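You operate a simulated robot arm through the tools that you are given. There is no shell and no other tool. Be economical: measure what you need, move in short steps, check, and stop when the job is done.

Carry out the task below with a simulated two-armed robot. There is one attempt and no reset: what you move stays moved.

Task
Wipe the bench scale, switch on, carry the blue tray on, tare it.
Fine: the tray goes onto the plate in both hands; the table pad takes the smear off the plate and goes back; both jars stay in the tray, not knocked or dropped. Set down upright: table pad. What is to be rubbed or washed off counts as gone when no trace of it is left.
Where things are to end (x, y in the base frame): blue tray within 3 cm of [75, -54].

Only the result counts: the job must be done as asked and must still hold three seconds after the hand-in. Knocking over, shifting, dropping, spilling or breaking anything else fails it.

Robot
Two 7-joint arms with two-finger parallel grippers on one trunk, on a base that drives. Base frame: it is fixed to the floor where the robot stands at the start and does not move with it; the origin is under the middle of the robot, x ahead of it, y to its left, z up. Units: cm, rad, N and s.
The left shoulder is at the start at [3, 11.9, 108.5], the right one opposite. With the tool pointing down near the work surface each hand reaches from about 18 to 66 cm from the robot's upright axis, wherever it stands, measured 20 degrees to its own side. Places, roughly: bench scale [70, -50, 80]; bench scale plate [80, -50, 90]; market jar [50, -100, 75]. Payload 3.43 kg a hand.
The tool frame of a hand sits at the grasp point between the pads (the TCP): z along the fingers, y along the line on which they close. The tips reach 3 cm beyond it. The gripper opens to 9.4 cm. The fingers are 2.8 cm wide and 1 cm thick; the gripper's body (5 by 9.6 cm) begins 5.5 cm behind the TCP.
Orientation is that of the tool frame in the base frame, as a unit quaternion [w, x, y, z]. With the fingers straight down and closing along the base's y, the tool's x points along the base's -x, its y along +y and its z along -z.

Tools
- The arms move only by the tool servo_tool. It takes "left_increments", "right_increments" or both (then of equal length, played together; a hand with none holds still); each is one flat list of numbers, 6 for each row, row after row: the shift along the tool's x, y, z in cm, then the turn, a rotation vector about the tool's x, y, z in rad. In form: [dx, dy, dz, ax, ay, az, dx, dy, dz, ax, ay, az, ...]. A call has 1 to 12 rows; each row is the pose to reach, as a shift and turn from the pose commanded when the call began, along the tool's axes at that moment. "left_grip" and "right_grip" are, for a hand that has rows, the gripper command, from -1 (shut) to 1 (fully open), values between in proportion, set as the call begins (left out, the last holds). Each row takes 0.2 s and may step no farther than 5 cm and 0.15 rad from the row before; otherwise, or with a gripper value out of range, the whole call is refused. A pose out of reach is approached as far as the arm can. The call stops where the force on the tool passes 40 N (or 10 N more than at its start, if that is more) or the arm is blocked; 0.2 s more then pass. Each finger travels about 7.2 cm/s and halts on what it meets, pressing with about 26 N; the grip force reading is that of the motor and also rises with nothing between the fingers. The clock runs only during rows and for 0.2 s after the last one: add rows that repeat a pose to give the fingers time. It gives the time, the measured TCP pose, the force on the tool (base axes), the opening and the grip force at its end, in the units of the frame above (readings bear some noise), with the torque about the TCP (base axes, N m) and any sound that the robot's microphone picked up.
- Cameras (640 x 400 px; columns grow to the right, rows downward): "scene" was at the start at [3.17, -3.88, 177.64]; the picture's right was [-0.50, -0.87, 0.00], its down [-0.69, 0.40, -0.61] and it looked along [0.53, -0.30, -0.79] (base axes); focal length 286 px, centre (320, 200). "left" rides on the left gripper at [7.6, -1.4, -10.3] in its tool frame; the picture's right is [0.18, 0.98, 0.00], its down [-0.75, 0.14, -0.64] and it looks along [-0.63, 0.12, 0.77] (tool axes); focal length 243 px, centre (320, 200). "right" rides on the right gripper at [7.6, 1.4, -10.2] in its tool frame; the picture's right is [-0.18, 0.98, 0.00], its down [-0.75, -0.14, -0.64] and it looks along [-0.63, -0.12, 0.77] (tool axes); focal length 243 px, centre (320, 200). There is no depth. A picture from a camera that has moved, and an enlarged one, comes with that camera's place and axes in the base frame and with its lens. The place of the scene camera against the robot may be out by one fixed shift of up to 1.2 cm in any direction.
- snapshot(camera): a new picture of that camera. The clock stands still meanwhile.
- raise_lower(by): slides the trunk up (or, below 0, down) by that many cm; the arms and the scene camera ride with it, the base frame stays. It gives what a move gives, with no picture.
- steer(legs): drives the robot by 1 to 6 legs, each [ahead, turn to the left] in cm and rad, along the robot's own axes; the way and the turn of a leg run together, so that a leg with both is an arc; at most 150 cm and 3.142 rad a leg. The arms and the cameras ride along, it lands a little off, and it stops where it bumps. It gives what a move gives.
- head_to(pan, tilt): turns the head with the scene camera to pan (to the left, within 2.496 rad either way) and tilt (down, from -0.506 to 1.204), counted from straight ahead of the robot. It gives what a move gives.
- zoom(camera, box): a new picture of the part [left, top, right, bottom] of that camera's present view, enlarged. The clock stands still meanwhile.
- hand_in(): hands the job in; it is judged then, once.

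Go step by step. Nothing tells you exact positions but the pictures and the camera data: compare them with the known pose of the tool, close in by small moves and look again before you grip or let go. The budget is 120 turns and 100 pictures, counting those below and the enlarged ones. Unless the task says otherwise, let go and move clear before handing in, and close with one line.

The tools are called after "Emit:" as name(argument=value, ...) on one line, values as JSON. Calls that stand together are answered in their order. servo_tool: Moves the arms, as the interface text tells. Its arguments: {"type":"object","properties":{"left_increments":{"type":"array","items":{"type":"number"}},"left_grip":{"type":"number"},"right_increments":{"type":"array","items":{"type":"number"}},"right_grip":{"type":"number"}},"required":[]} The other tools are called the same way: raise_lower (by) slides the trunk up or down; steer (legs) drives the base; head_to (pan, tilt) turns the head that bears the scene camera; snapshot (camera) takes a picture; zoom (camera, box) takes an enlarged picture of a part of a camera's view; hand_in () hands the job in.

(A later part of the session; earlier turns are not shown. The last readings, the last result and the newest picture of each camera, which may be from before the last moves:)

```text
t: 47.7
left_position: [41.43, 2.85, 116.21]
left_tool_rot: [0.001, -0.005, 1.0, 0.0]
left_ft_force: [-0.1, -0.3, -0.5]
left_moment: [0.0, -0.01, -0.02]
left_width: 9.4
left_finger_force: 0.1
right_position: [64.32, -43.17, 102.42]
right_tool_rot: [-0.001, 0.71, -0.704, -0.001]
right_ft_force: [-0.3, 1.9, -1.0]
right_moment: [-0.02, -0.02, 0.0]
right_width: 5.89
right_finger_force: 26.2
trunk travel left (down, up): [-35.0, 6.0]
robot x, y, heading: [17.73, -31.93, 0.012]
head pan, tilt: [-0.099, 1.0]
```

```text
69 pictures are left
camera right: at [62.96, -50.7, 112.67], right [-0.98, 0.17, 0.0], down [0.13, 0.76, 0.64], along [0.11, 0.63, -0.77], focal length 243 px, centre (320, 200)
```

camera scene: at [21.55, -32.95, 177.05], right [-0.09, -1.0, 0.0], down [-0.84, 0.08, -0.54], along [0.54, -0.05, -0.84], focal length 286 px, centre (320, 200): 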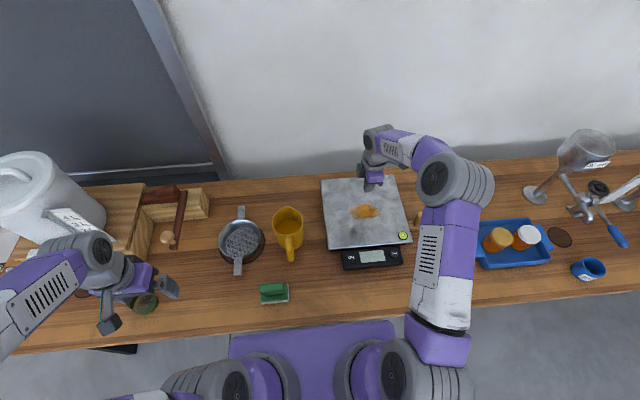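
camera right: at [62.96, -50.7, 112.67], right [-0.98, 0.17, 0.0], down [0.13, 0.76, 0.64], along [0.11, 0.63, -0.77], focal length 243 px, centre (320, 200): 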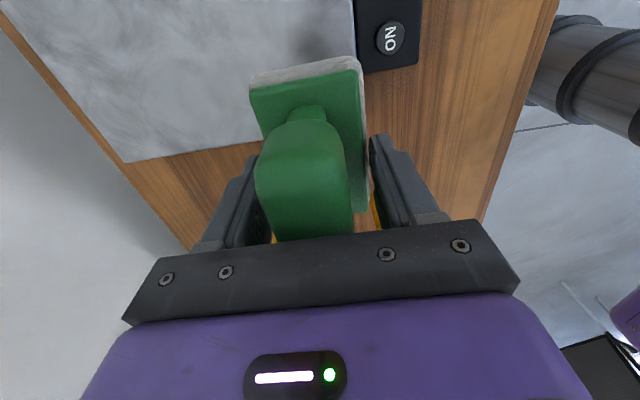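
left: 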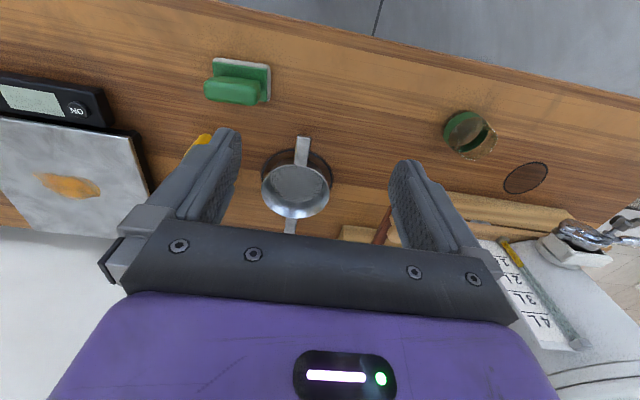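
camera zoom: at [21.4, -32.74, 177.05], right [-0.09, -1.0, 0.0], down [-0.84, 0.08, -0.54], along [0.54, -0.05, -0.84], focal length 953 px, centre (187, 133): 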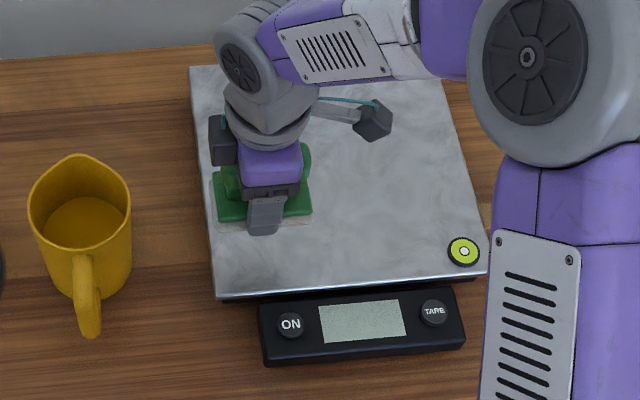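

The plate looks clean where visible. Now I'll take the pad back to its place and stop just above the table for a check.

Emit:
servo_tool(right_increments=[-3, 2, 0, 0, 0, 0, -6, 4, 0, 0, 0, 0, -9, 6, 0, 0, 0, 0, -12, 8, 0, 0, 0, 0, -15, 10, 0, 0, 0, 0, -18, 12, 0, 0, 0, 0, -21, 14, 0, 0, 0, 0, -23.7, 15.9, 0, 0, 0, 0, -23.7, 15.9, 4, 0, 0, 0, -23.7, 15.9, 8, 0, 0, 0, -23.7, 15.9, 12, 0, 0, 0, -23.7, 15.9, 14, 0, 0, 0])

Emit:
snapshot(camera="right")

Emit:
zoom(camera="scene", box=[290, 160, 430, 280])

```text
t: 50.3
left_position: [41.58, 2.73, 116.23]
left_tool_rot: [0.001, -0.006, 1.0, 0.0]
left_ft_force: [-0.3, 0.8, 0.9]
left_moment: [0.01, -0.03, 0.02]
left_width: 9.41
left_finger_force: 0.1
right_position: [48.06, -19.91, 88.09]
right_tool_rot: [0.0, 0.712, -0.703, 0.0]
right_ft_force: [0.5, -0.1, -0.9]
right_moment: [0.03, -0.01, -0.02]
right_width: 5.93
right_finger_force: 25.4
trunk travel left (down, up): [-35.0, 6.0]
robot x, y, heading: [18.2, -32.43, 0.01]
head pan, tilt: [-0.099, 1.0]
```

```text
68 pictures are left
camera right: at [46.78, -27.46, 98.52], right [-0.98, 0.17, 0.0], down [0.13, 0.76, 0.64], along [0.11, 0.63, -0.77], focal length 243 px, centre (320, 200)
```

right: 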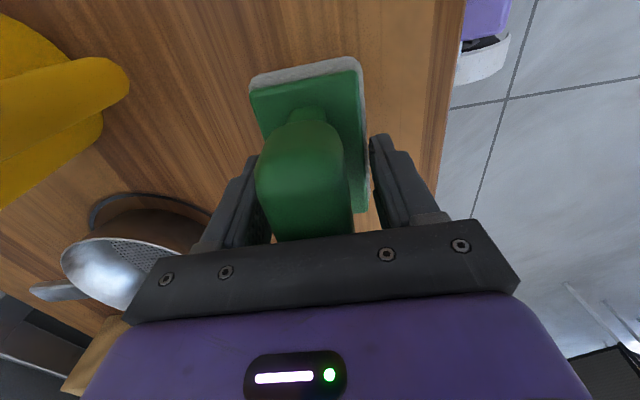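

```text
3.33 times, centred on (360, 220) of scene
camera zoom: at [21.51, -32.83, 177.05], right [-0.09, -1.0, 0.0], down [-0.84, 0.08, -0.54], along [0.54, -0.05, -0.84], focal length 953 px, centre (187, 133)
```

zoom: 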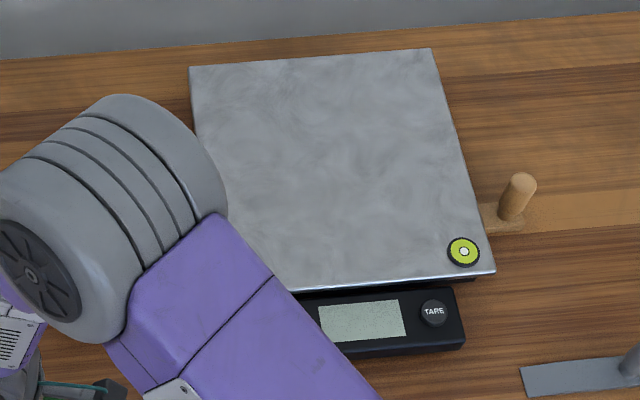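

The plate shows no trace of smear. I'll set the pad down at its original spot, open, and back straight up.

Emit:
servo_tool(right_increments=[-0.35, -0.2, 1, 0, 0, 0, -0.35, -0.2, 2, 0, 0, 0, -0.35, -0.2, 2.8, 0, 0, 0, -0.35, -0.2, 3.3, 0, 0, 0, -0.35, -0.2, 3.6, 0, 0, 0, -0.35, -0.2, 3.6, 0, 0, 0])

Emit:
servo_tool(right_increments=[0, 0, 0, 0, 0, 0, 0, 0, 0, 0, 0, 0, 0, 0, 0, 0, 0, 0, 0, 0, 0, 0, 0, 0, 0, 0, -2, 0, 0, 0, 0, 0, -5, 0, 0, 0, 0, 0, -9, 0, 0, 0, 0, 0, -13, 0, 0, 0], right_grip=1)

Emit:
snapshot(camera="right")

```text
t: 51.7
left_position: [41.55, 2.62, 116.02]
left_tool_rot: [0.0, -0.005, 1.0, 0.0]
left_ft_force: [-0.3, -0.6, -0.3]
left_moment: [0.0, 0.02, -0.04]
left_width: 9.39
left_finger_force: 0.1
right_position: [48.21, -19.28, 84.67]
right_tool_rot: [0.0, 0.711, -0.703, 0.0]
right_ft_force: [-0.5, -0.2, -0.5]
right_moment: [0.01, 0.02, 0.01]
right_width: 5.94
right_finger_force: 26.1
trunk travel left (down, up): [-35.0, 6.0]
robot x, y, heading: [17.87, -31.81, 0.001]
head pan, tilt: [-0.099, 1.0]
```

```text
t: 53.5
left_position: [41.49, 2.63, 116.09]
left_tool_rot: [0.0, -0.005, 1.0, 0.0]
left_ft_force: [0.1, 0.2, 0.4]
left_moment: [0.01, 0.01, 0.0]
left_width: 9.39
left_finger_force: 0.1
right_position: [48.19, -19.47, 97.65]
right_tool_rot: [0.0, 0.712, -0.702, 0.0]
right_ft_force: [-0.9, -0.3, -0.4]
right_moment: [0.05, -0.02, 0.01]
right_width: 9.43
right_finger_force: 0.1
trunk travel left (down, up): [-35.0, 6.0]
robot x, y, heading: [17.73, -31.76, 0.003]
head pan, tilt: [-0.099, 1.0]
```

```text
66 pictures are left
camera right: at [46.89, -27.06, 108.0], right [-0.98, 0.17, 0.0], down [0.13, 0.76, 0.64], along [0.11, 0.63, -0.77], focal length 243 px, centre (320, 200)
```

right: 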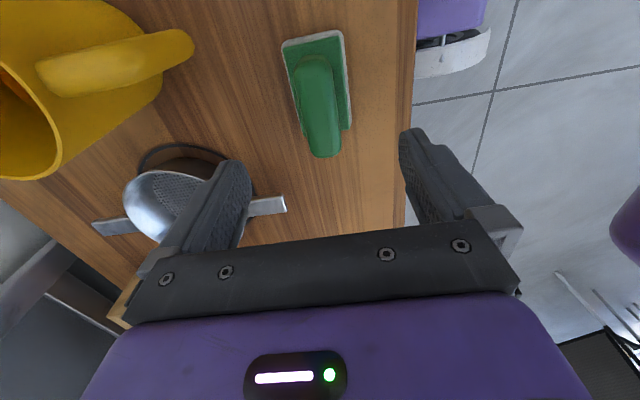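

The pad is back upright in its place. Next I'll close the right fingers and move above the ON button, which I take to be at about [57.2, -46.9, 84.5].

Emit:
servo_tool(right_increments=[0, 0, -4, 0, 0, 0, 3, -1, -5, 0, 0, 0, 7, -2.3, -5, 0, 0, 0, 11, -3.6, -5, 0, 0, 0, 15, -5, -5, 0, 0, 0, 19, -6.3, -5, 0, 0, 0, 23, -7.6, -5, 0, 0, 0, 27.3, -8.8, -4, 0, 0, 0, 27.3, -8.8, 0, 0, 0, 0, 27.3, -8.8, 3, 0, 0, 0, 27.3, -8.8, 3, 0, 0, 0], right_grip=-1)

Emit:
snapshot(camera="right")

Emit:
zoom(camera="scene", box=[290, 180, 430, 300])

```text
t: 55.9
left_position: [41.5, 2.61, 116.21]
left_tool_rot: [0.0, -0.005, 1.0, 0.0]
left_ft_force: [0.3, 0.8, -0.2]
left_moment: [-0.01, 0.01, -0.02]
left_width: 9.42
left_finger_force: 0.1
right_position: [57.24, -46.52, 94.58]
right_tool_rot: [0.001, 0.711, -0.703, 0.0]
right_ft_force: [0.0, -1.0, 0.3]
right_moment: [-0.01, -0.01, 0.0]
right_width: 0.0
right_finger_force: 25.9
trunk travel left (down, up): [-35.0, 6.0]
robot x, y, heading: [17.73, -32.23, 0.01]
head pan, tilt: [-0.099, 1.0]
```

```text
65 pictures are left
camera right: at [55.94, -54.2, 104.98], right [-0.98, 0.17, 0.0], down [0.13, 0.76, 0.64], along [0.11, 0.63, -0.77], focal length 243 px, centre (320, 200)
```

right: 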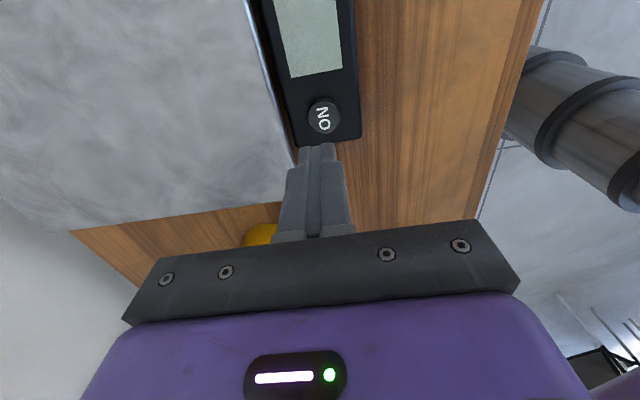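

```text
3.33 times, centred on (360, 240) of scene
camera zoom: at [21.46, -32.82, 177.05], right [-0.09, -1.0, 0.0], down [-0.84, 0.08, -0.54], along [0.54, -0.05, -0.84], focal length 953 px, centre (187, 67)
```

zoom: 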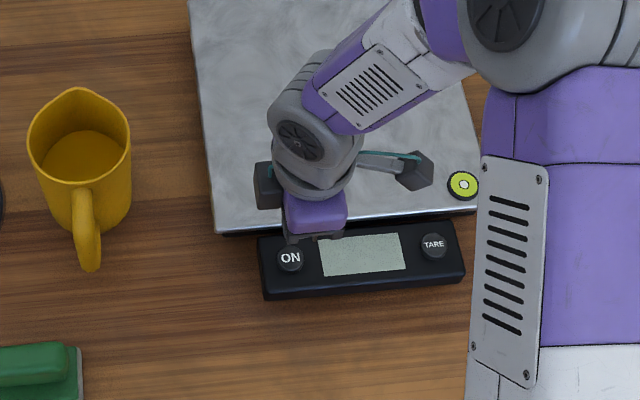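

The fingertips are right above the ON button. I'll descend slowly until there's contact.

Emit:
servo_tool(right_increments=[0, 0, 2, 0, 0, 0, 0, 0, 4, 0, 0, 0, 0, 0, 5.5, 0, 0, 0, 0, 0, 6.1, 0, 0, 0, 0, 0, 6.1, 0, 0, 0])

Emit:
snapshot(camera="right")

```text
t: 57.1
left_position: [41.66, 2.63, 116.19]
left_tool_rot: [0.0, -0.005, 1.0, 0.0]
left_ft_force: [-0.2, 0.2, -0.6]
left_moment: [-0.03, -0.01, 0.0]
left_width: 9.4
left_finger_force: 0.0
right_position: [57.23, -46.65, 88.69]
right_tool_rot: [0.0, 0.711, -0.703, -0.001]
right_ft_force: [0.1, 0.1, -0.1]
right_moment: [-0.05, 0.0, 0.0]
right_width: 0.0
right_finger_force: 26.0
trunk travel left (down, up): [-35.0, 6.0]
robot x, y, heading: [17.99, -32.28, 0.01]
head pan, tilt: [-0.099, 1.0]
```

```text
63 pictures are left
camera right: at [55.97, -54.24, 98.97], right [-0.98, 0.17, 0.0], down [0.13, 0.76, 0.64], along [0.11, 0.63, -0.77], focal length 243 px, centre (320, 200)
```

right: 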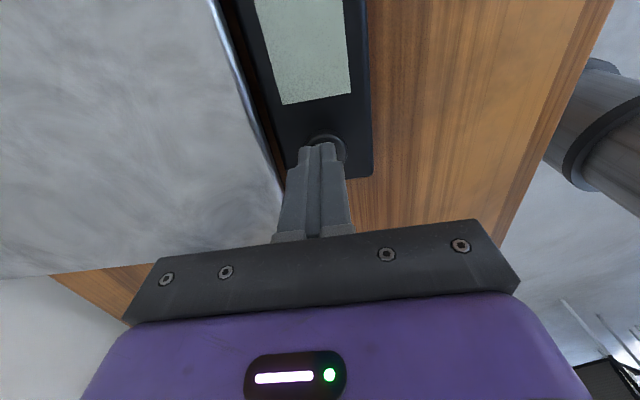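

Well lined up; a small shift away from the plate edge, then down in small steps.

Emit:
servo_tool(right_increments=[0, 0.3, 0.4, 0, 0, 0, 0, 0.3, 0.8, 0, 0, 0, 0, 0.3, 1.2, 0, 0, 0, 0, 0.3, 1.5, 0, 0, 0, 0, 0.3, 1.5, 0, 0, 0])

Emit:
zoom(camera="scene", box=[320, 220, 420, 290])

```text
t: 58.5
left_position: [41.37, 2.74, 116.19]
left_tool_rot: [0.001, -0.005, 1.0, -0.001]
left_ft_force: [0.2, -0.7, 0.2]
left_moment: [0.02, -0.02, -0.02]
left_width: 9.39
left_finger_force: 0.1
right_position: [56.99, -46.57, 87.39]
right_tool_rot: [-0.001, 0.711, -0.703, 0.002]
right_ft_force: [-7.6, -0.8, 22.5]
right_moment: [-0.03, 0.23, 0.05]
right_width: 0.0
right_finger_force: 26.1
trunk travel left (down, up): [-35.0, 6.0]
robot x, y, heading: [17.82, -31.86, 0.008]
head pan, tilt: [-0.099, 1.0]
heard: click
stopped in row 5 (right hand): the force on the tool passed its limit at 41 N (the readings are from after the stop); the commanded pose is now the measured one
```

```text
5.71 times, centred on (370, 255) of scene
camera zoom: at [21.24, -32.77, 177.05], right [-0.09, -1.0, 0.0], down [-0.84, 0.08, -0.54], along [0.54, -0.05, -0.84], focal length 1634 px, centre (34, -114)
```

zoom: 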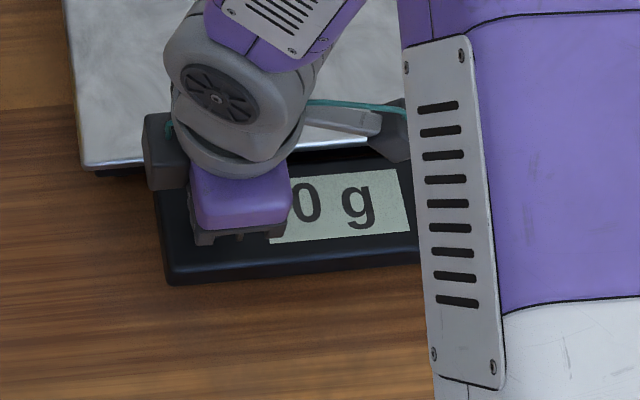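

A click, and the display reads 0 g: the scale is on. I'll lift off the button, turn the right hand back, and bring both hands to a travel pose.

Emit:
servo_tool(right_increments=[0, 0, -3, 0, 0, 0, 0, 0, -7, 0, 0, 0, 1, 1, -10, 0, 0, 0.13, 2, 2, -13, 0, 0, 0.27, 3, 3, -16, 0, 0, 0.41, 4, 4, -18, 0, 0, 0.55, 5, 5, -20, 0, 0, 0.7, 6, 6, -22, 0, 0, 0.85, 7, 7, -24, 0, 0, 1.0, 8, 7, -26, 0, 0, 1.15, 9, 7, -28, 0, 0, 1.3, 10, 7, -29, 0, 0, 1.43])

Emit:
servo_tool(right_increments=[0, 0, 0, 0, 0, 0.14, 0, 0, 0, 0, 0, 0.14], right_grip=1)

Emit:
steer(legs=[[-28, 0], [0, -1.575], [72, 0], [0, 1.57]])

Emit:
snapshot(camera="scene")

```text
t: 61.0
left_position: [41.58, 2.74, 116.25]
left_tool_rot: [0.0, -0.004, 1.0, 0.0]
left_ft_force: [-0.1, 1.1, 0.4]
left_moment: [0.01, 0.03, -0.01]
left_width: 9.41
left_finger_force: 0.1
right_position: [50.1, -56.72, 116.25]
right_tool_rot: [0.001, -0.075, 0.997, -0.001]
right_ft_force: [-0.1, -0.7, 0.4]
right_moment: [0.0, -0.03, 0.01]
right_width: 0.0
right_finger_force: 26.5
trunk travel left (down, up): [-35.0, 6.0]
robot x, y, heading: [17.61, -32.14, 0.008]
head pan, tilt: [-0.099, 1.0]
```

```text
t: 61.6
left_position: [41.44, 2.7, 116.1]
left_tool_rot: [0.0, -0.004, 1.0, 0.0]
left_ft_force: [-0.3, -0.4, 0.1]
left_moment: [0.0, -0.03, -0.04]
left_width: 9.39
left_finger_force: 0.1
right_position: [50.03, -56.64, 116.3]
right_tool_rot: [0.002, -0.005, 1.0, 0.0]
right_ft_force: [-0.3, 0.1, -0.3]
right_moment: [0.0, 0.0, 0.03]
right_width: 8.22
right_finger_force: 0.1
trunk travel left (down, up): [-35.0, 6.0]
robot x, y, heading: [17.96, -32.37, 0.01]
head pan, tilt: [-0.099, 1.0]
```

```text
t: 74.8
left_position: [14.12, -68.84, 116.22]
left_tool_rot: [0.0, -0.023, 1.0, 0.0]
left_ft_force: [0.1, 0.5, -0.2]
left_moment: [0.01, 0.03, -0.02]
left_width: 9.41
left_finger_force: 0.0
right_position: [24.63, -127.92, 116.3]
right_tool_rot: [0.002, -0.023, 1.0, 0.0]
right_ft_force: [-0.7, 0.3, 1.1]
right_moment: [-0.02, 0.0, 0.01]
right_width: 9.39
right_finger_force: 0.1
trunk travel left (down, up): [-35.0, 6.0]
robot x, y, heading: [-8.51, -104.0, 0.038]
head pan, tilt: [-0.099, 1.0]
```

```text
61 pictures are left
camera scene: at [-4.69, -105.01, 177.05], right [-0.06, -1.0, 0.0], down [-0.84, 0.05, -0.54], along [0.54, -0.03, -0.84], focal length 286 px, centre (320, 200)
```

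scene: 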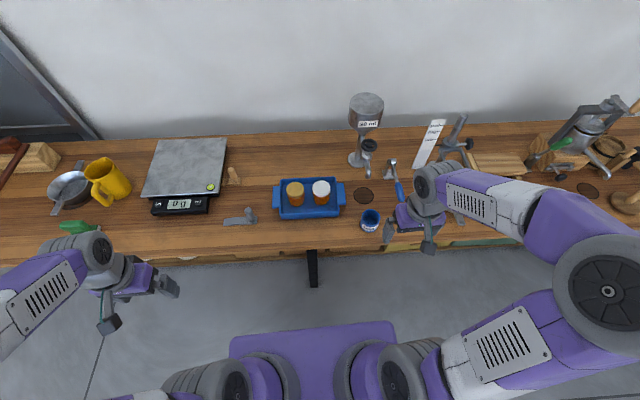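

The tray lies straight ahead with a lug at each short end, and a table leg stands at about x 45 below it. I'll correct the heading, move up moderately, and look at the tray closely.

Emit:
steer(legs=[[0, -0.036], [16, 0]])

Emit:
head_to(pan=0.0, tilt=0.9)

Emit:
snapshot(camera="scene")

Emit:
zoom(camera="scene", box=[240, 160, 400, 260])

```text
t: 76.6
left_position: [31.29, -69.71, 116.14]
left_tool_rot: [0.0, -0.004, 1.0, 0.0]
left_ft_force: [-0.1, 0.4, 0.3]
left_moment: [0.0, 0.0, 0.01]
left_width: 9.41
left_finger_force: 0.1
right_position: [39.61, -129.07, 116.22]
right_tool_rot: [0.002, -0.004, 1.0, -0.001]
right_ft_force: [-0.8, -0.1, -0.7]
right_moment: [-0.01, 0.02, 0.0]
right_width: 9.41
right_finger_force: 0.0
trunk travel left (down, up): [-35.0, 6.0]
robot x, y, heading: [7.4, -104.34, 0.0]
head pan, tilt: [-0.099, 1.0]
```

```text
t: 77.2
left_position: [31.34, -69.51, 116.24]
left_tool_rot: [0.001, -0.004, 1.0, 0.0]
left_ft_force: [-0.1, -0.4, -0.5]
left_moment: [0.0, -0.03, -0.02]
left_width: 9.42
left_finger_force: 0.1
right_position: [39.6, -129.01, 116.3]
right_tool_rot: [0.001, -0.003, 1.0, 0.0]
right_ft_force: [-0.6, 0.6, -0.1]
right_moment: [0.01, 0.01, 0.03]
right_width: 9.4
right_finger_force: 0.1
trunk travel left (down, up): [-35.0, 6.0]
robot x, y, heading: [7.39, -104.28, 0.001]
head pan, tilt: [0.0, 0.901]
```

```text
60 pictures are left
camera scene: at [11.75, -104.43, 177.77], right [0.0, -1.0, 0.0], down [-0.78, 0.0, -0.62], along [0.62, 0.0, -0.78], focal length 286 px, centre (320, 200)
```

scene: 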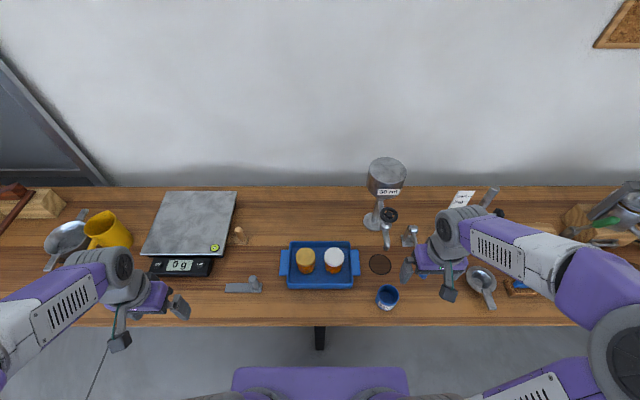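

```text
4.00 times, centred on (320, 210) of scene
camera zoom: at [11.75, -104.43, 177.77], right [0.0, -1.0, 0.0], down [-0.78, 0.0, -0.62], along [0.62, 0.0, -0.78], focal length 1144 px, centre (320, 160)
```

zoom: 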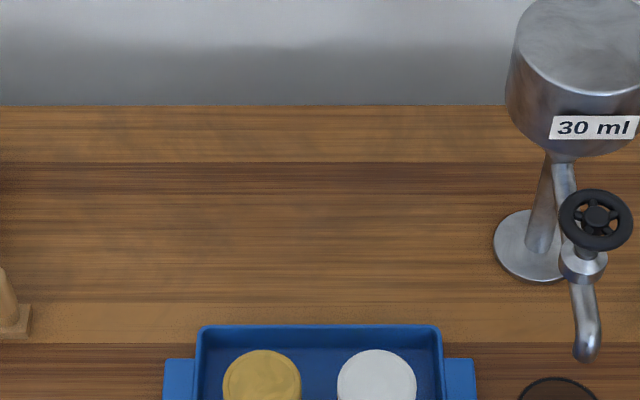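

Emit:
zoom(camera="scene", box=[265, 230, 375, 300])

```text
5.71 times, centred on (320, 265) of scene
camera zoom: at [11.75, -104.43, 177.77], right [0.0, -1.0, 0.0], down [-0.78, 0.0, -0.62], along [0.62, 0.0, -0.78], focal length 1634 px, centre (320, -171)
```

zoom: 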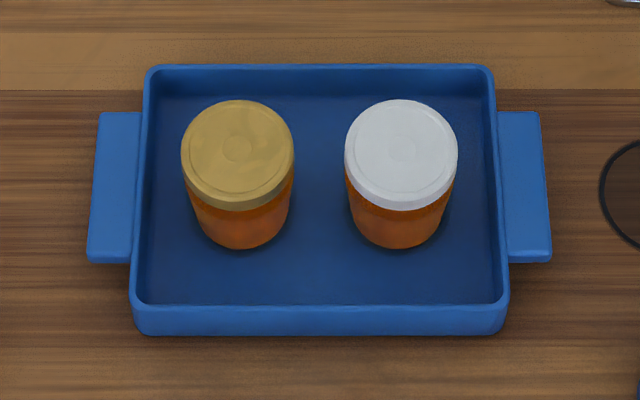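

The tray is about 23 × 16 cm, centred near [58.2, -104.4], with flat lugs about 3 cm deep and 10 cm long at each end. I need to know the lug's thickness and height, so I'll lower the left hand in front of the table for a low view.

Emit:
servo_tool(left_increments=[0, -2.5, 4, 0, 0, 0, 0, -5, 8, 0, 0, 0, 0, -7.5, 12, 0, 0, 0, 0, -10, 16, 0, 0, 0, 0, -12.5, 20, 0, 0, 0, 0, -15, 24, 0, 0, 0, 0, -17, 26, 0, 0, 0])

Emit:
snapshot(camera="left")

```text
t: 78.8
left_position: [33.1, -85.56, 90.79]
left_tool_rot: [0.016, 0.0, 1.0, -0.001]
left_ft_force: [2.0, -0.7, 0.4]
left_moment: [0.06, 0.21, 0.05]
left_width: 9.38
left_finger_force: 0.0
left hand out of reach, approached as far as the arm can: row 3, 4, 5, 6
right_position: [39.57, -128.99, 116.24]
right_tool_rot: [0.001, -0.003, 1.0, 0.0]
right_ft_force: [0.3, 0.0, 0.5]
right_moment: [-0.01, -0.01, -0.03]
right_width: 9.41
right_finger_force: 0.0
trunk travel left (down, up): [-35.0, 6.0]
robot x, y, heading: [7.39, -104.2, 0.003]
head pan, tilt: [0.0, 0.901]
stopped in row 7 (left hand): the force on the tool passed its limit at 107 N (the readings are from after the stop); the commanded pose is now the measured one
```

```text
57 pictures are left
camera left: at [25.18, -87.05, 100.77], right [-0.19, 0.98, -0.01], down [0.73, 0.14, 0.67], along [0.65, 0.12, -0.75], focal length 243 px, centre (320, 200)
```

left: 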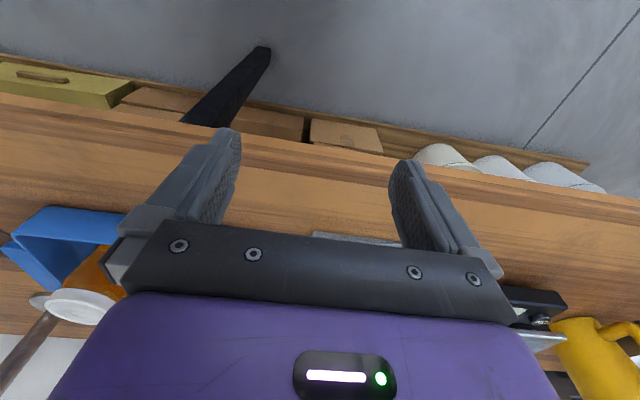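

A force spike stopped the left hand; I'll check the scene for what it touched, if anything.

Emit:
snapshot(camera="scene")

Emit:
zoom(camera="left", box=[0, 180, 160, 280])

```text
56 pictures are left
camera scene: at [11.67, -104.27, 177.78], right [0.0, -1.0, 0.0], down [-0.78, 0.0, -0.62], along [0.62, 0.0, -0.78], focal length 286 px, centre (320, 200)
```

scene: 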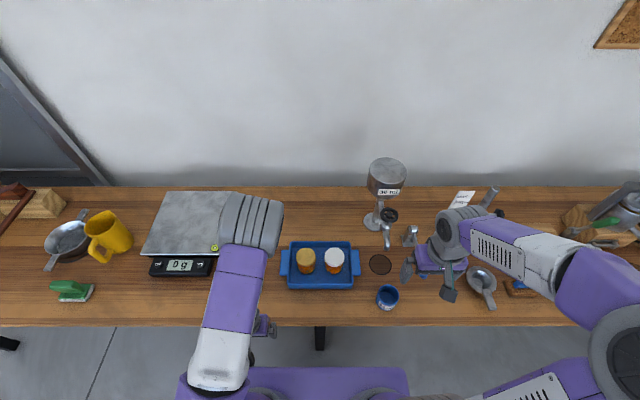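

```text
4.00 times, centred on (80, 230) of left
camera zoom: at [25.18, -87.05, 100.77], right [-0.19, 0.98, -0.01], down [0.73, 0.14, 0.67], along [0.65, 0.12, -0.75], focal length 970 px, centre (1280, 80)
```

zoom: 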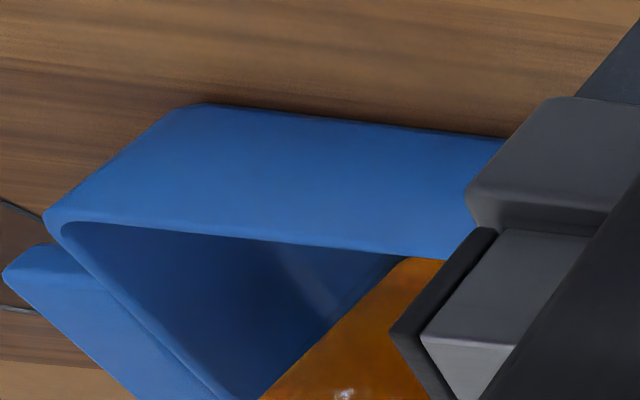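

Nothing was moved; the arm had simply reached its joint limits. The lugs are thick tabs just below the rim, so I'll pinch wall plus lug from above with each hand (inner finger between wall and jar). First I'll bring the left hand up and forward.

Emit:
servo_tool(left_increments=[0, 0, -3, 0, 0, 0, 0, 0, -7, 0, 0, 0, -1, -0.5, -11, 0, 0, 0, -4, -1, -15, 0, 0, 0, -8, -1.5, -17, 0, 0, 0, -12, -2, -18, 0, 0, 0, -16, -3, -18, 0, 0, 0, -16, -3, -18, 0, 0, 0], left_grip=1)

Emit:
snapshot(camera="scene")

```text
refused: row 4 steps farther than a row can; nothing moved
```

```text
54 pictures are left
camera scene: at [11.67, -104.27, 177.78], right [0.0, -1.0, 0.0], down [-0.78, 0.0, -0.62], along [0.62, 0.0, -0.78], focal length 286 px, centre (320, 200)
```

scene: 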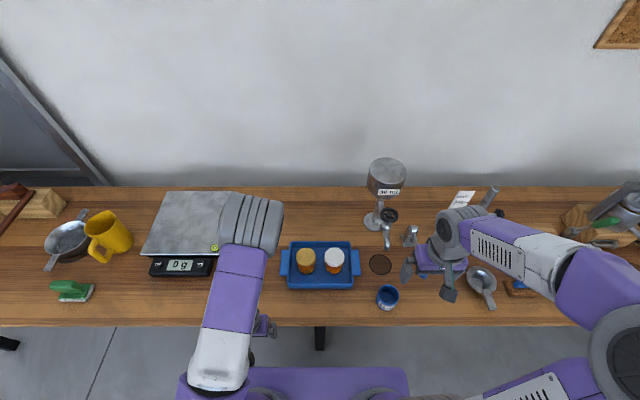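

One step was too long; I'll resend it with smaller steps.

Emit:
servo_tool(left_increments=[0, 0, -3, 0, 0, 0, 0, 0, -6, 0, 0, 0, -1, 0, -9.5, 0, 0, 0, -3, -0.5, -13, 0, 0, 0, -5.5, -1, -16, 0, 0, 0, -8.5, -1.5, -18, 0, 0, 0, -12, -2, -18, 0, 0, 0, -16, -3, -18, 0, 0, 0, -16, -3, -18, 0, 0, 0], left_grip=1)

Emit:
snapshot(camera="scene")

```text
t: 80.8
left_position: [48.48, -88.7, 109.18]
left_tool_rot: [0.016, 0.0, 1.0, 0.001]
left_ft_force: [0.1, 0.5, -0.6]
left_moment: [0.0, 0.0, 0.0]
left_width: 9.41
left_finger_force: 0.0
left hand out of reach, approached as far as the arm can: row 1, 2, 3
right_position: [39.49, -129.05, 116.26]
right_tool_rot: [0.001, -0.004, 1.0, 0.0]
right_ft_force: [-0.6, 0.3, 0.4]
right_moment: [0.02, -0.05, -0.01]
right_width: 9.37
right_finger_force: 0.1
trunk travel left (down, up): [-35.0, 6.0]
robot x, y, heading: [7.45, -103.69, -0.001]
head pan, tilt: [0.0, 0.901]
```

```text
53 pictures are left
camera scene: at [11.56, -104.39, 177.78], right [0.0, -1.0, 0.0], down [-0.78, 0.0, -0.62], along [0.62, 0.0, -0.78], focal length 286 px, centre (320, 200)
```

scene: 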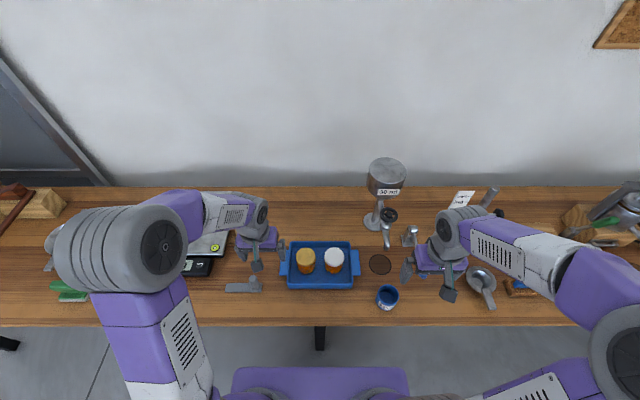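

Both arms look well placed. I'll bring both hands above the tray's two ends at z≈100, fixing the left tool's small tilt.

Emit:
servo_tool(left_increments=[-1.2, -0.4, 1.1, 0, 0.01, 0, -2.4, -0.8, 2.2, 0, 0.02, 0, -3.6, -1.3, 3.3, 0, 0.032, 0, -4.8, -1.7, 4.4, 0, 0.032, 0, -6, -2.2, 5.6, 0, 0.032, 0, -7.2, -2.6, 6.7, 0, 0.032, 0, -8.4, -3, 7.9, 0, 0.032, 0, -9.6, -3.45, 9, 0, 0.032, 0, -9.6, -3.45, 9, 0, 0.032, 0], right_increments=[-2.3, 1.5, 2, 0, 0, 0, -4.7, 3, 4, 0, 0, 0, -7, 4.6, 6, 0, 0, 0, -9.4, 6.1, 8, 0, 0, 0, -11.7, 7.7, 10, 0, 0, 0, -14, 9.2, 12, 0, 0, 0, -16.4, 10.8, 14, 0, 0, 0, -18.7, 12.3, 16, 0, 0, 0, -18.7, 12.3, 16, 0, 0, 0])

Emit:
snapshot(camera="left")

Emit:
snapshot(camera="right")

Emit:
zoom(camera="scene", box=[240, 210, 400, 310])

```text
t: 82.8
left_position: [58.26, -91.99, 100.66]
left_tool_rot: [0.0, -0.001, 1.0, 0.0]
left_ft_force: [1.1, 0.1, 0.1]
left_moment: [-0.02, 0.02, -0.01]
left_width: 9.4
left_finger_force: 0.1
right_position: [58.13, -116.73, 100.31]
right_tool_rot: [0.002, -0.004, 1.0, 0.0]
right_ft_force: [-0.7, 0.0, 0.6]
right_moment: [-0.02, -0.02, 0.0]
right_width: 9.4
right_finger_force: 0.0
trunk travel left (down, up): [-35.0, 6.0]
robot x, y, heading: [7.63, -104.82, 0.005]
head pan, tilt: [0.0, 0.901]
```

```text
52 pictures are left
camera left: at [50.73, -93.51, 110.84], right [-0.19, 0.98, 0.0], down [0.75, 0.14, 0.64], along [0.63, 0.12, -0.77], focal length 243 px, centre (320, 200)
```

left: 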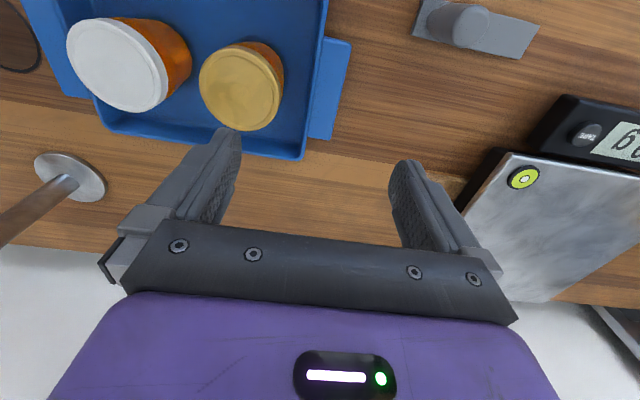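

```text
51 pictures are left
camera right: at [50.48, -115.28, 110.57], right [0.18, 0.98, 0.0], down [0.75, -0.14, 0.65], along [0.64, -0.11, -0.76], focal length 243 px, centre (320, 200)
```

right: 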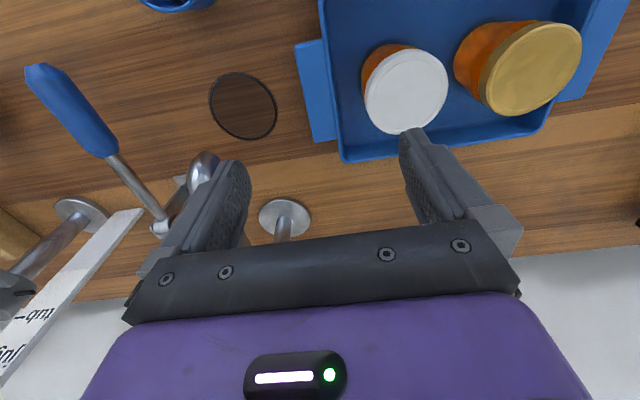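

```text
4.00 times, centred on (320, 260) of scene
camera zoom: at [11.56, -104.45, 177.78], right [0.0, -1.0, 0.0], down [-0.78, 0.0, -0.62], along [0.62, 0.0, -0.78], focal length 1144 px, centre (320, -40)
```

zoom: 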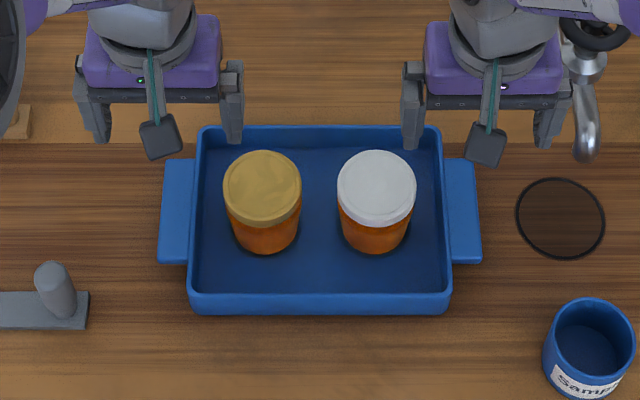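

From the hand cameras I put wall-plus-lug at y -93.8…-90.0 on the left and -114.4…-118.0 on the right, with about 2 cm between wall and jar. I'll grip diagonally (left at x≈61.8, right at x≈55) to keep off the jars yet stay balanced, and lower to just above jar height with fingers half open.

Emit:
servo_tool(left_increments=[-1.2, 0, 0, 0, 0, 0, -2.4, 0, 1.5, 0, 0, 0, -3.55, 0.1, 3, 0, 0, 0, -3.55, 0.1, 5, 0, 0, 0, -3.55, 0.1, 6.8, 0, 0, 0, -3.55, 0.1, 6.8, 0, 0, 0], right_increments=[1, 0.1, 0, 0, 0, 0, 2, 0.2, 1.5, 0, 0, 0, 3.1, 0.4, 3, 0, 0, 0, 3.1, 0.4, 5, 0, 0, 0, 3.1, 0.4, 6.8, 0, 0, 0, 3.1, 0.4, 6.8, 0, 0, 0], left_grip=0.08, right_grip=0.08)

Emit:
snapshot(camera="left")

Emit:
snapshot(camera="right")

Emit:
zoom(camera="scene", box=[240, 210, 400, 310])

```text
t: 84.2
left_position: [61.91, -91.86, 93.66]
left_tool_rot: [0.0, -0.001, 1.0, 0.0]
left_ft_force: [0.0, 0.2, 0.8]
left_moment: [0.03, 0.02, -0.03]
left_width: 5.09
left_finger_force: 0.0
right_position: [54.97, -116.21, 93.45]
right_tool_rot: [0.002, -0.003, 1.0, 0.0]
right_ft_force: [0.2, 0.3, 0.3]
right_moment: [0.0, 0.02, 0.0]
right_width: 5.07
right_finger_force: 0.1
trunk travel left (down, up): [-35.0, 6.0]
robot x, y, heading: [7.19, -104.11, 0.004]
head pan, tilt: [0.0, 0.901]
```

```text
49 pictures are left
camera left: at [54.32, -93.35, 103.97], right [-0.19, 0.98, 0.0], down [0.75, 0.14, 0.64], along [0.63, 0.12, -0.77], focal length 243 px, centre (320, 200)
```

left: 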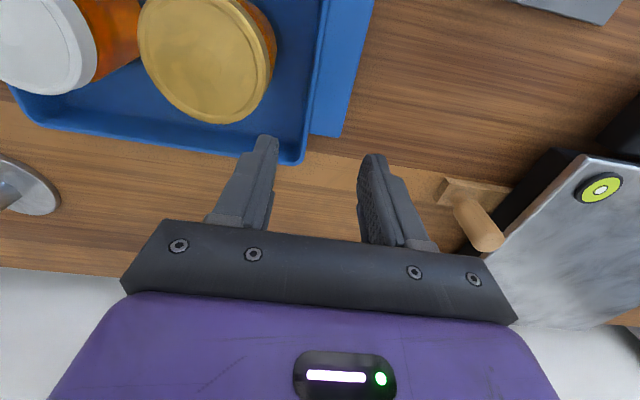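

```text
48 pictures are left
camera right: at [47.42, -114.88, 103.73], right [0.18, 0.98, 0.0], down [0.75, -0.14, 0.64], along [0.63, -0.11, -0.76], focal length 243 px, centre (320, 200)
```

right: 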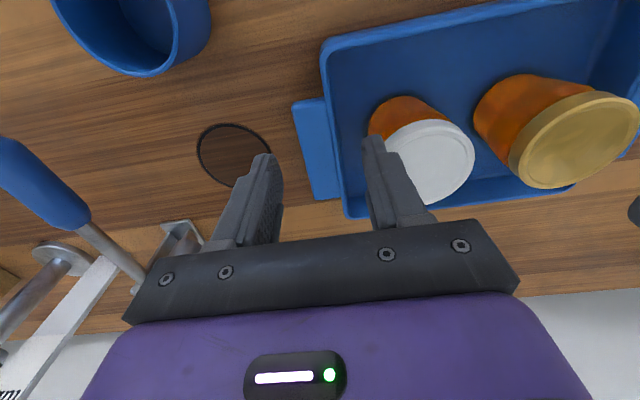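

```text
4.00 times, centred on (320, 260) of scene
camera zoom: at [11.63, -104.43, 177.78], right [0.0, -1.0, 0.0], down [-0.78, 0.0, -0.62], along [0.62, 0.0, -0.78], focal length 1144 px, centre (320, -40)
```

zoom: 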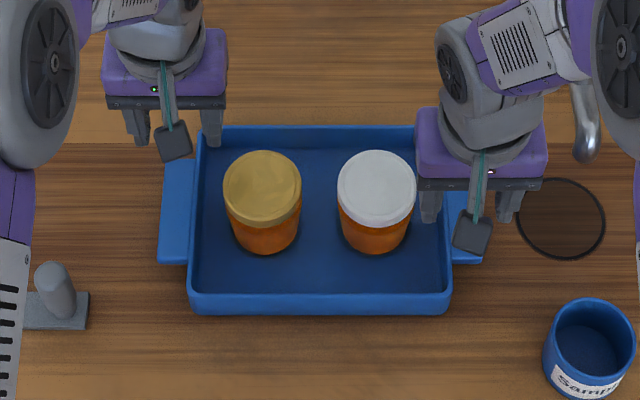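

Both hands line up with wall and lug; I'll shift the left by 0.3 cm and lower both slowly astride the walls to z≈85.5.

Emit:
servo_tool(left_increments=[0, 0.3, 1.5, 0, 0, 0, 0, 0.3, 3, 0, 0, 0, 0, 0.3, 4.5, 0, 0, 0, 0, 0.3, 5.5, 0, 0, 0, 0, 0.3, 6.5, 0, 0, 0, 0, 0.3, 7.3, 0, 0, 0, 0, 0.3, 8, 0, 0, 0, 0, 0.3, 8, 0, 0, 0], right_increments=[0, -0.1, 1.5, 0, 0, 0, 0, -0.1, 3, 0, 0, 0, 0, -0.1, 4.5, 0, 0, 0, 0, -0.1, 5.5, 0, 0, 0, 0, -0.1, 6.5, 0, 0, 0, 0, -0.1, 7.3, 0, 0, 0, 0, -0.1, 8, 0, 0, 0, 0, -0.1, 8, 0, 0, 0])

Emit:
snapshot(camera="left")

Emit:
snapshot(camera="right")

Emit:
zoom(camera="scene", box=[240, 210, 400, 310])

```text
t: 86.0
left_position: [61.95, -91.77, 85.82]
left_tool_rot: [-0.001, -0.001, 1.0, 0.0]
left_ft_force: [-0.2, -0.1, 1.1]
left_moment: [0.0, 0.01, -0.01]
left_width: 5.12
left_finger_force: 0.0
right_position: [55.29, -116.36, 85.4]
right_tool_rot: [0.002, -0.003, 1.0, 0.0]
right_ft_force: [-1.2, 0.4, 0.7]
right_moment: [0.0, 0.01, 0.01]
right_width: 5.07
right_finger_force: 0.0
trunk travel left (down, up): [-35.0, 6.0]
robot x, y, heading: [7.04, -104.37, 0.004]
head pan, tilt: [0.0, 0.901]
```

```text
46 pictures are left
camera left: at [54.37, -93.22, 95.99], right [-0.19, 0.98, 0.0], down [0.75, 0.14, 0.64], along [0.63, 0.12, -0.77], focal length 243 px, centre (320, 200)
```

left: 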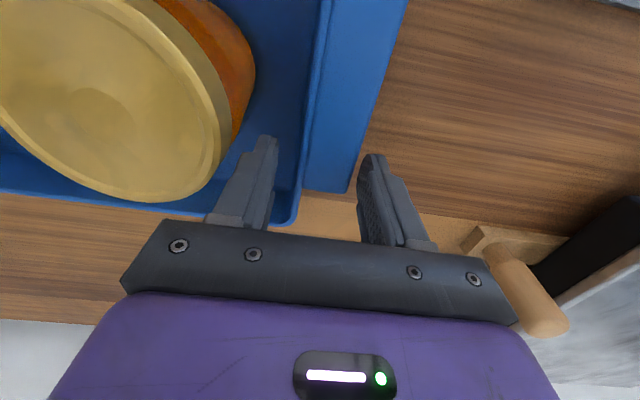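

```text
45 pictures are left
camera right: at [47.62, -114.94, 95.8], right [0.18, 0.98, 0.0], down [0.75, -0.14, 0.64], along [0.63, -0.11, -0.76], focal length 243 px, centre (320, 200)
```

right: 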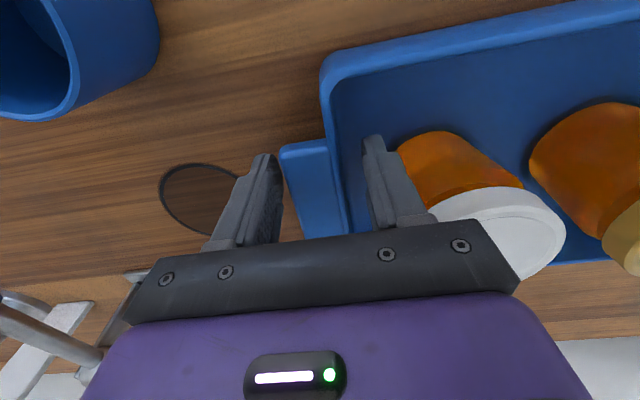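

```text
4.00 times, centred on (320, 260) of scene
camera zoom: at [11.67, -104.42, 177.77], right [0.0, -1.0, 0.0], down [-0.78, 0.0, -0.62], along [0.62, 0.0, -0.78], focal length 1144 px, centre (320, -40)
```

zoom: 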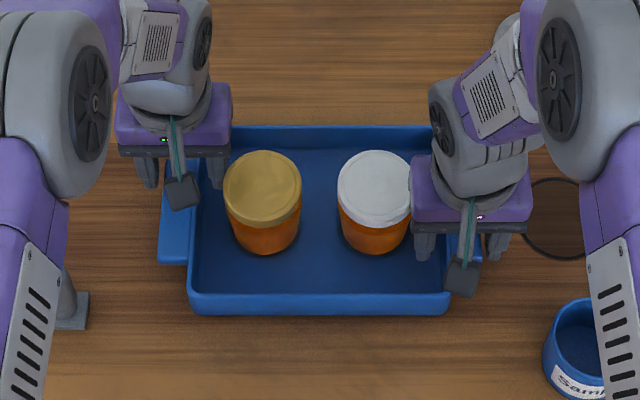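

The fingers stand astride wall and lug with no contact. I'll go 0.7 cm lower and close both hands together.

Emit:
servo_tool(left_increments=[0, 0, 0.4, 0, 0, 0, 0, 0, 0.8, 0, 0, 0, 0, 0, 0.8, 0, 0, 0], right_increments=[0, 0, 0.3, 0, 0, 0, 0, 0, 0.6, 0, 0, 0, 0, 0, 0.6, 0, 0, 0])

Emit:
servo_tool(left_increments=[0, 0, 0, 0, 0, 0, 0, 0, 0, 0, 0, 0, 0, 0, 0, 0, 0, 0, 0, 0, 0, 0, 0, 0, 0, 0, 0, 0, 0, 0], right_increments=[0, 0, 0, 0, 0, 0, 0, 0, 0, 0, 0, 0, 0, 0, 0, 0, 0, 0, 0, 0, 0, 0, 0, 0, 0, 0, 0, 0, 0, 0], left_grip=-1, right_grip=-1)

Emit:
zoom(camera="scene", box=[240, 210, 400, 310])

```text
t: 86.8
left_position: [61.95, -91.77, 84.88]
left_tool_rot: [-0.001, -0.001, 1.0, -0.001]
left_ft_force: [-0.4, 0.0, 0.0]
left_moment: [-0.01, 0.0, 0.01]
left_width: 5.08
left_finger_force: 0.2
right_position: [55.2, -116.34, 84.86]
right_tool_rot: [0.001, -0.004, 1.0, 0.0]
right_ft_force: [0.4, 0.7, 1.1]
right_moment: [0.01, -0.01, -0.04]
right_width: 5.08
right_finger_force: 0.1
trunk travel left (down, up): [-35.0, 6.0]
robot x, y, heading: [7.5, -104.05, 0.003]
head pan, tilt: [0.0, 0.901]
```

```text
t: 88.0
left_position: [61.98, -91.38, 85.02]
left_tool_rot: [0.0, -0.001, 1.0, 0.003]
left_ft_force: [6.8, 23.1, 2.9]
left_moment: [0.19, 0.2, -0.21]
left_width: 3.25
left_finger_force: 25.7
right_position: [55.36, -116.76, 84.94]
right_tool_rot: [0.002, -0.003, 1.0, -0.003]
right_ft_force: [-0.4, -24.9, 15.8]
right_moment: [-0.1, 0.38, -0.35]
right_width: 3.27
right_finger_force: 26.2
trunk travel left (down, up): [-35.0, 6.0]
robot x, y, heading: [7.26, -104.1, 0.002]
head pan, tilt: [0.0, 0.901]
```

```text
4.00 times, centred on (320, 260) of scene
camera zoom: at [11.58, -104.43, 177.78], right [0.0, -1.0, 0.0], down [-0.78, 0.0, -0.62], along [0.62, 0.0, -0.78], focal length 1144 px, centre (320, -40)
```

zoom: 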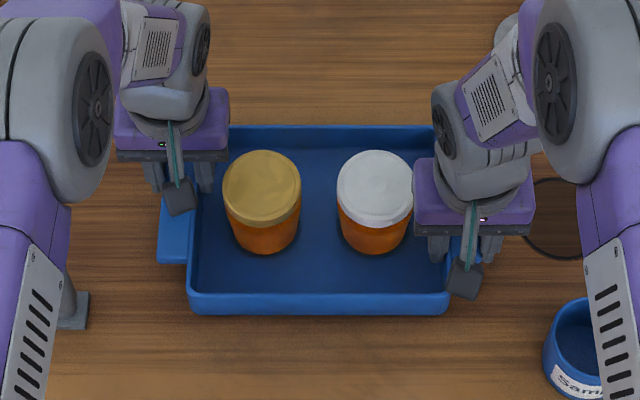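

Both hands hold (3.25 cm each) but push against each other by about 24 N. I'll ease the hands outward by 0.35 cm, then lift slowly by 2 cm and check.

Emit:
servo_tool(left_increments=[0, 0.15, 0, 0, 0, 0, 0, 0.35, 0, 0, 0, 0, 0, 0.35, 0, 0, 0, 0], right_increments=[0, -0.15, 0, 0, 0, 0, 0, -0.35, 0, 0, 0, 0, 0, -0.35, 0, 0, 0, 0])

Emit:
servo_tool(left_increments=[0, 0, -0.2, 0, 0, 0, 0, 0, -0.5, 0, 0, 0, 0, 0, -0.8, 0, 0, 0, 0, 0, -1.1, 0, 0, 0, 0, 0, -1.5, 0, 0, 0, 0, 0, -2, 0, 0, 0, 0, 0, -2, 0, 0, 0], right_increments=[0, 0, -0.2, 0, 0, 0, 0, 0, -0.5, 0, 0, 0, 0, 0, -0.8, 0, 0, 0, 0, 0, -1.1, 0, 0, 0, 0, 0, -1.5, 0, 0, 0, 0, 0, -2, 0, 0, 0, 0, 0, -2, 0, 0, 0])

Emit:
zoom(camera="scene", box=[240, 210, 400, 310])

```text
t: 88.8
left_position: [61.99, -91.29, 84.98]
left_tool_rot: [0.0, -0.001, 1.0, -0.001]
left_ft_force: [1.8, 8.6, 1.1]
left_moment: [0.15, -0.68, 0.15]
left_width: 3.27
left_finger_force: 25.7
right_position: [55.18, -116.75, 85.03]
right_tool_rot: [0.005, -0.003, 1.0, 0.0]
right_ft_force: [3.0, -11.8, 14.2]
right_moment: [-0.65, 0.13, -0.73]
right_width: 3.27
right_finger_force: 25.4
trunk travel left (down, up): [-35.0, 6.0]
robot x, y, heading: [7.15, -104.52, -0.001]
head pan, tilt: [0.0, 0.901]
```

```text
t: 90.4
left_position: [61.95, -91.31, 86.85]
left_tool_rot: [-0.001, 0.0, 1.0, -0.001]
left_ft_force: [-2.0, 0.3, -4.6]
left_moment: [-0.11, -0.02, -0.07]
left_width: 3.26
left_finger_force: 25.3
right_position: [55.16, -116.66, 86.89]
right_tool_rot: [0.003, -0.004, 1.0, 0.0]
right_ft_force: [2.5, -0.8, -5.7]
right_moment: [0.02, 0.02, -0.57]
right_width: 3.28
right_finger_force: 25.7
trunk travel left (down, up): [-35.0, 6.0]
robot x, y, heading: [7.75, -104.28, 0.002]
head pan, tilt: [0.0, 0.901]
```

```text
4.00 times, centred on (320, 260) of scene
camera zoom: at [11.81, -104.42, 177.76], right [0.0, -1.0, 0.0], down [-0.78, 0.0, -0.62], along [0.62, 0.0, -0.78], focal length 1144 px, centre (320, -40)
```

zoom: 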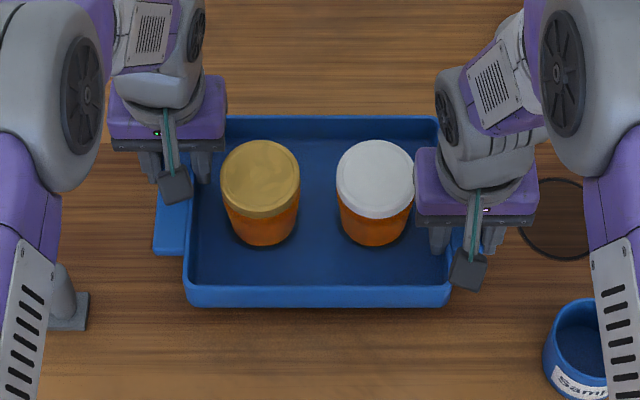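

The tray hangs level, about 10 N shared evenly. I'll lift it further, smoothly, to about z 102.

Emit:
servo_tool(left_increments=[0, 0, -0.7, 0, 0, 0, 0, 0, -2, 0, 0, 0, 0, 0, -3.4, 0, 0, 0, 0, 0, -4.8, 0, 0, 0, 0, 0, -6.2, 0, 0, 0, 0, 0, -7.6, 0, 0, 0, 0, 0, -9, 0, 0, 0, 0, 0, -10.4, 0, 0, 0, 0, 0, -11.8, 0, 0, 0, 0, 0, -13.2, 0, 0, 0, 0, 0, -14.4, 0, 0, 0, 0, 0, -15, 0, 0, 0], right_increments=[0, 0, -0.7, 0, 0, 0, 0, 0, -2, 0, 0, 0, 0, 0, -3.4, 0, 0, 0, 0, 0, -4.8, 0, 0, 0, 0, 0, -6.2, 0, 0, 0, 0, 0, -7.6, 0, 0, 0, 0, 0, -9, 0, 0, 0, 0, 0, -10.4, 0, 0, 0, 0, 0, -11.8, 0, 0, 0, 0, 0, -13.2, 0, 0, 0, 0, 0, -14.4, 0, 0, 0, 0, 0, -15, 0, 0, 0])

Emit:
steer(legs=[[-15, 0]])

Emit:
snapshot(camera="scene")

```text
t: 93.0
left_position: [62.11, -91.34, 101.88]
left_tool_rot: [-0.002, 0.001, 1.0, 0.0]
left_ft_force: [-3.5, -4.6, -5.0]
left_moment: [-0.3, -0.29, -0.12]
left_width: 3.25
left_finger_force: 26.4
right_position: [55.23, -116.69, 101.82]
right_tool_rot: [0.001, -0.003, 1.0, 0.0]
right_ft_force: [3.7, 4.2, -4.8]
right_moment: [0.25, 0.29, -0.51]
right_width: 3.23
right_finger_force: 26.2
trunk travel left (down, up): [-35.0, 6.0]
robot x, y, heading: [7.28, -104.02, -0.001]
head pan, tilt: [0.0, 0.901]
```

```text
t: 94.4
left_position: [47.06, -91.44, 101.8]
left_tool_rot: [-0.001, -0.001, 1.0, 0.0]
left_ft_force: [-4.4, -5.7, -5.9]
left_moment: [-0.18, 0.29, -0.08]
left_width: 3.25
left_finger_force: 26.4
right_position: [40.26, -116.75, 101.83]
right_tool_rot: [0.002, -0.003, 1.0, -0.001]
right_ft_force: [2.5, 5.7, -4.4]
right_moment: [0.31, -0.36, -0.47]
right_width: 3.26
right_finger_force: 25.7
trunk travel left (down, up): [-35.0, 6.0]
robot x, y, heading: [-7.65, -104.53, 0.0]
head pan, tilt: [0.0, 0.901]
```

```text
41 pictures are left
camera scene: at [-3.17, -104.46, 177.76], right [0.0, -1.0, 0.0], down [-0.78, 0.0, -0.62], along [0.62, 0.0, -0.78], focal length 286 px, centre (320, 200)
```

scene: 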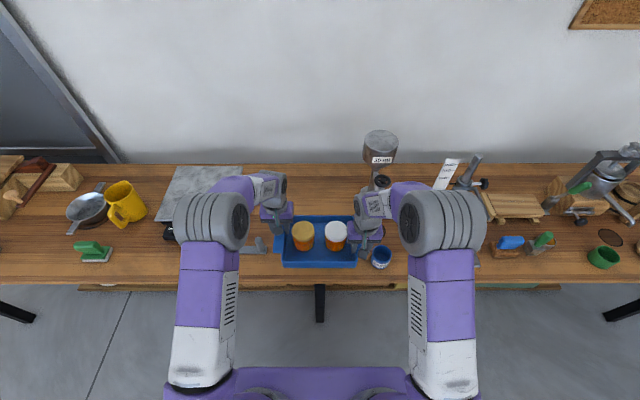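

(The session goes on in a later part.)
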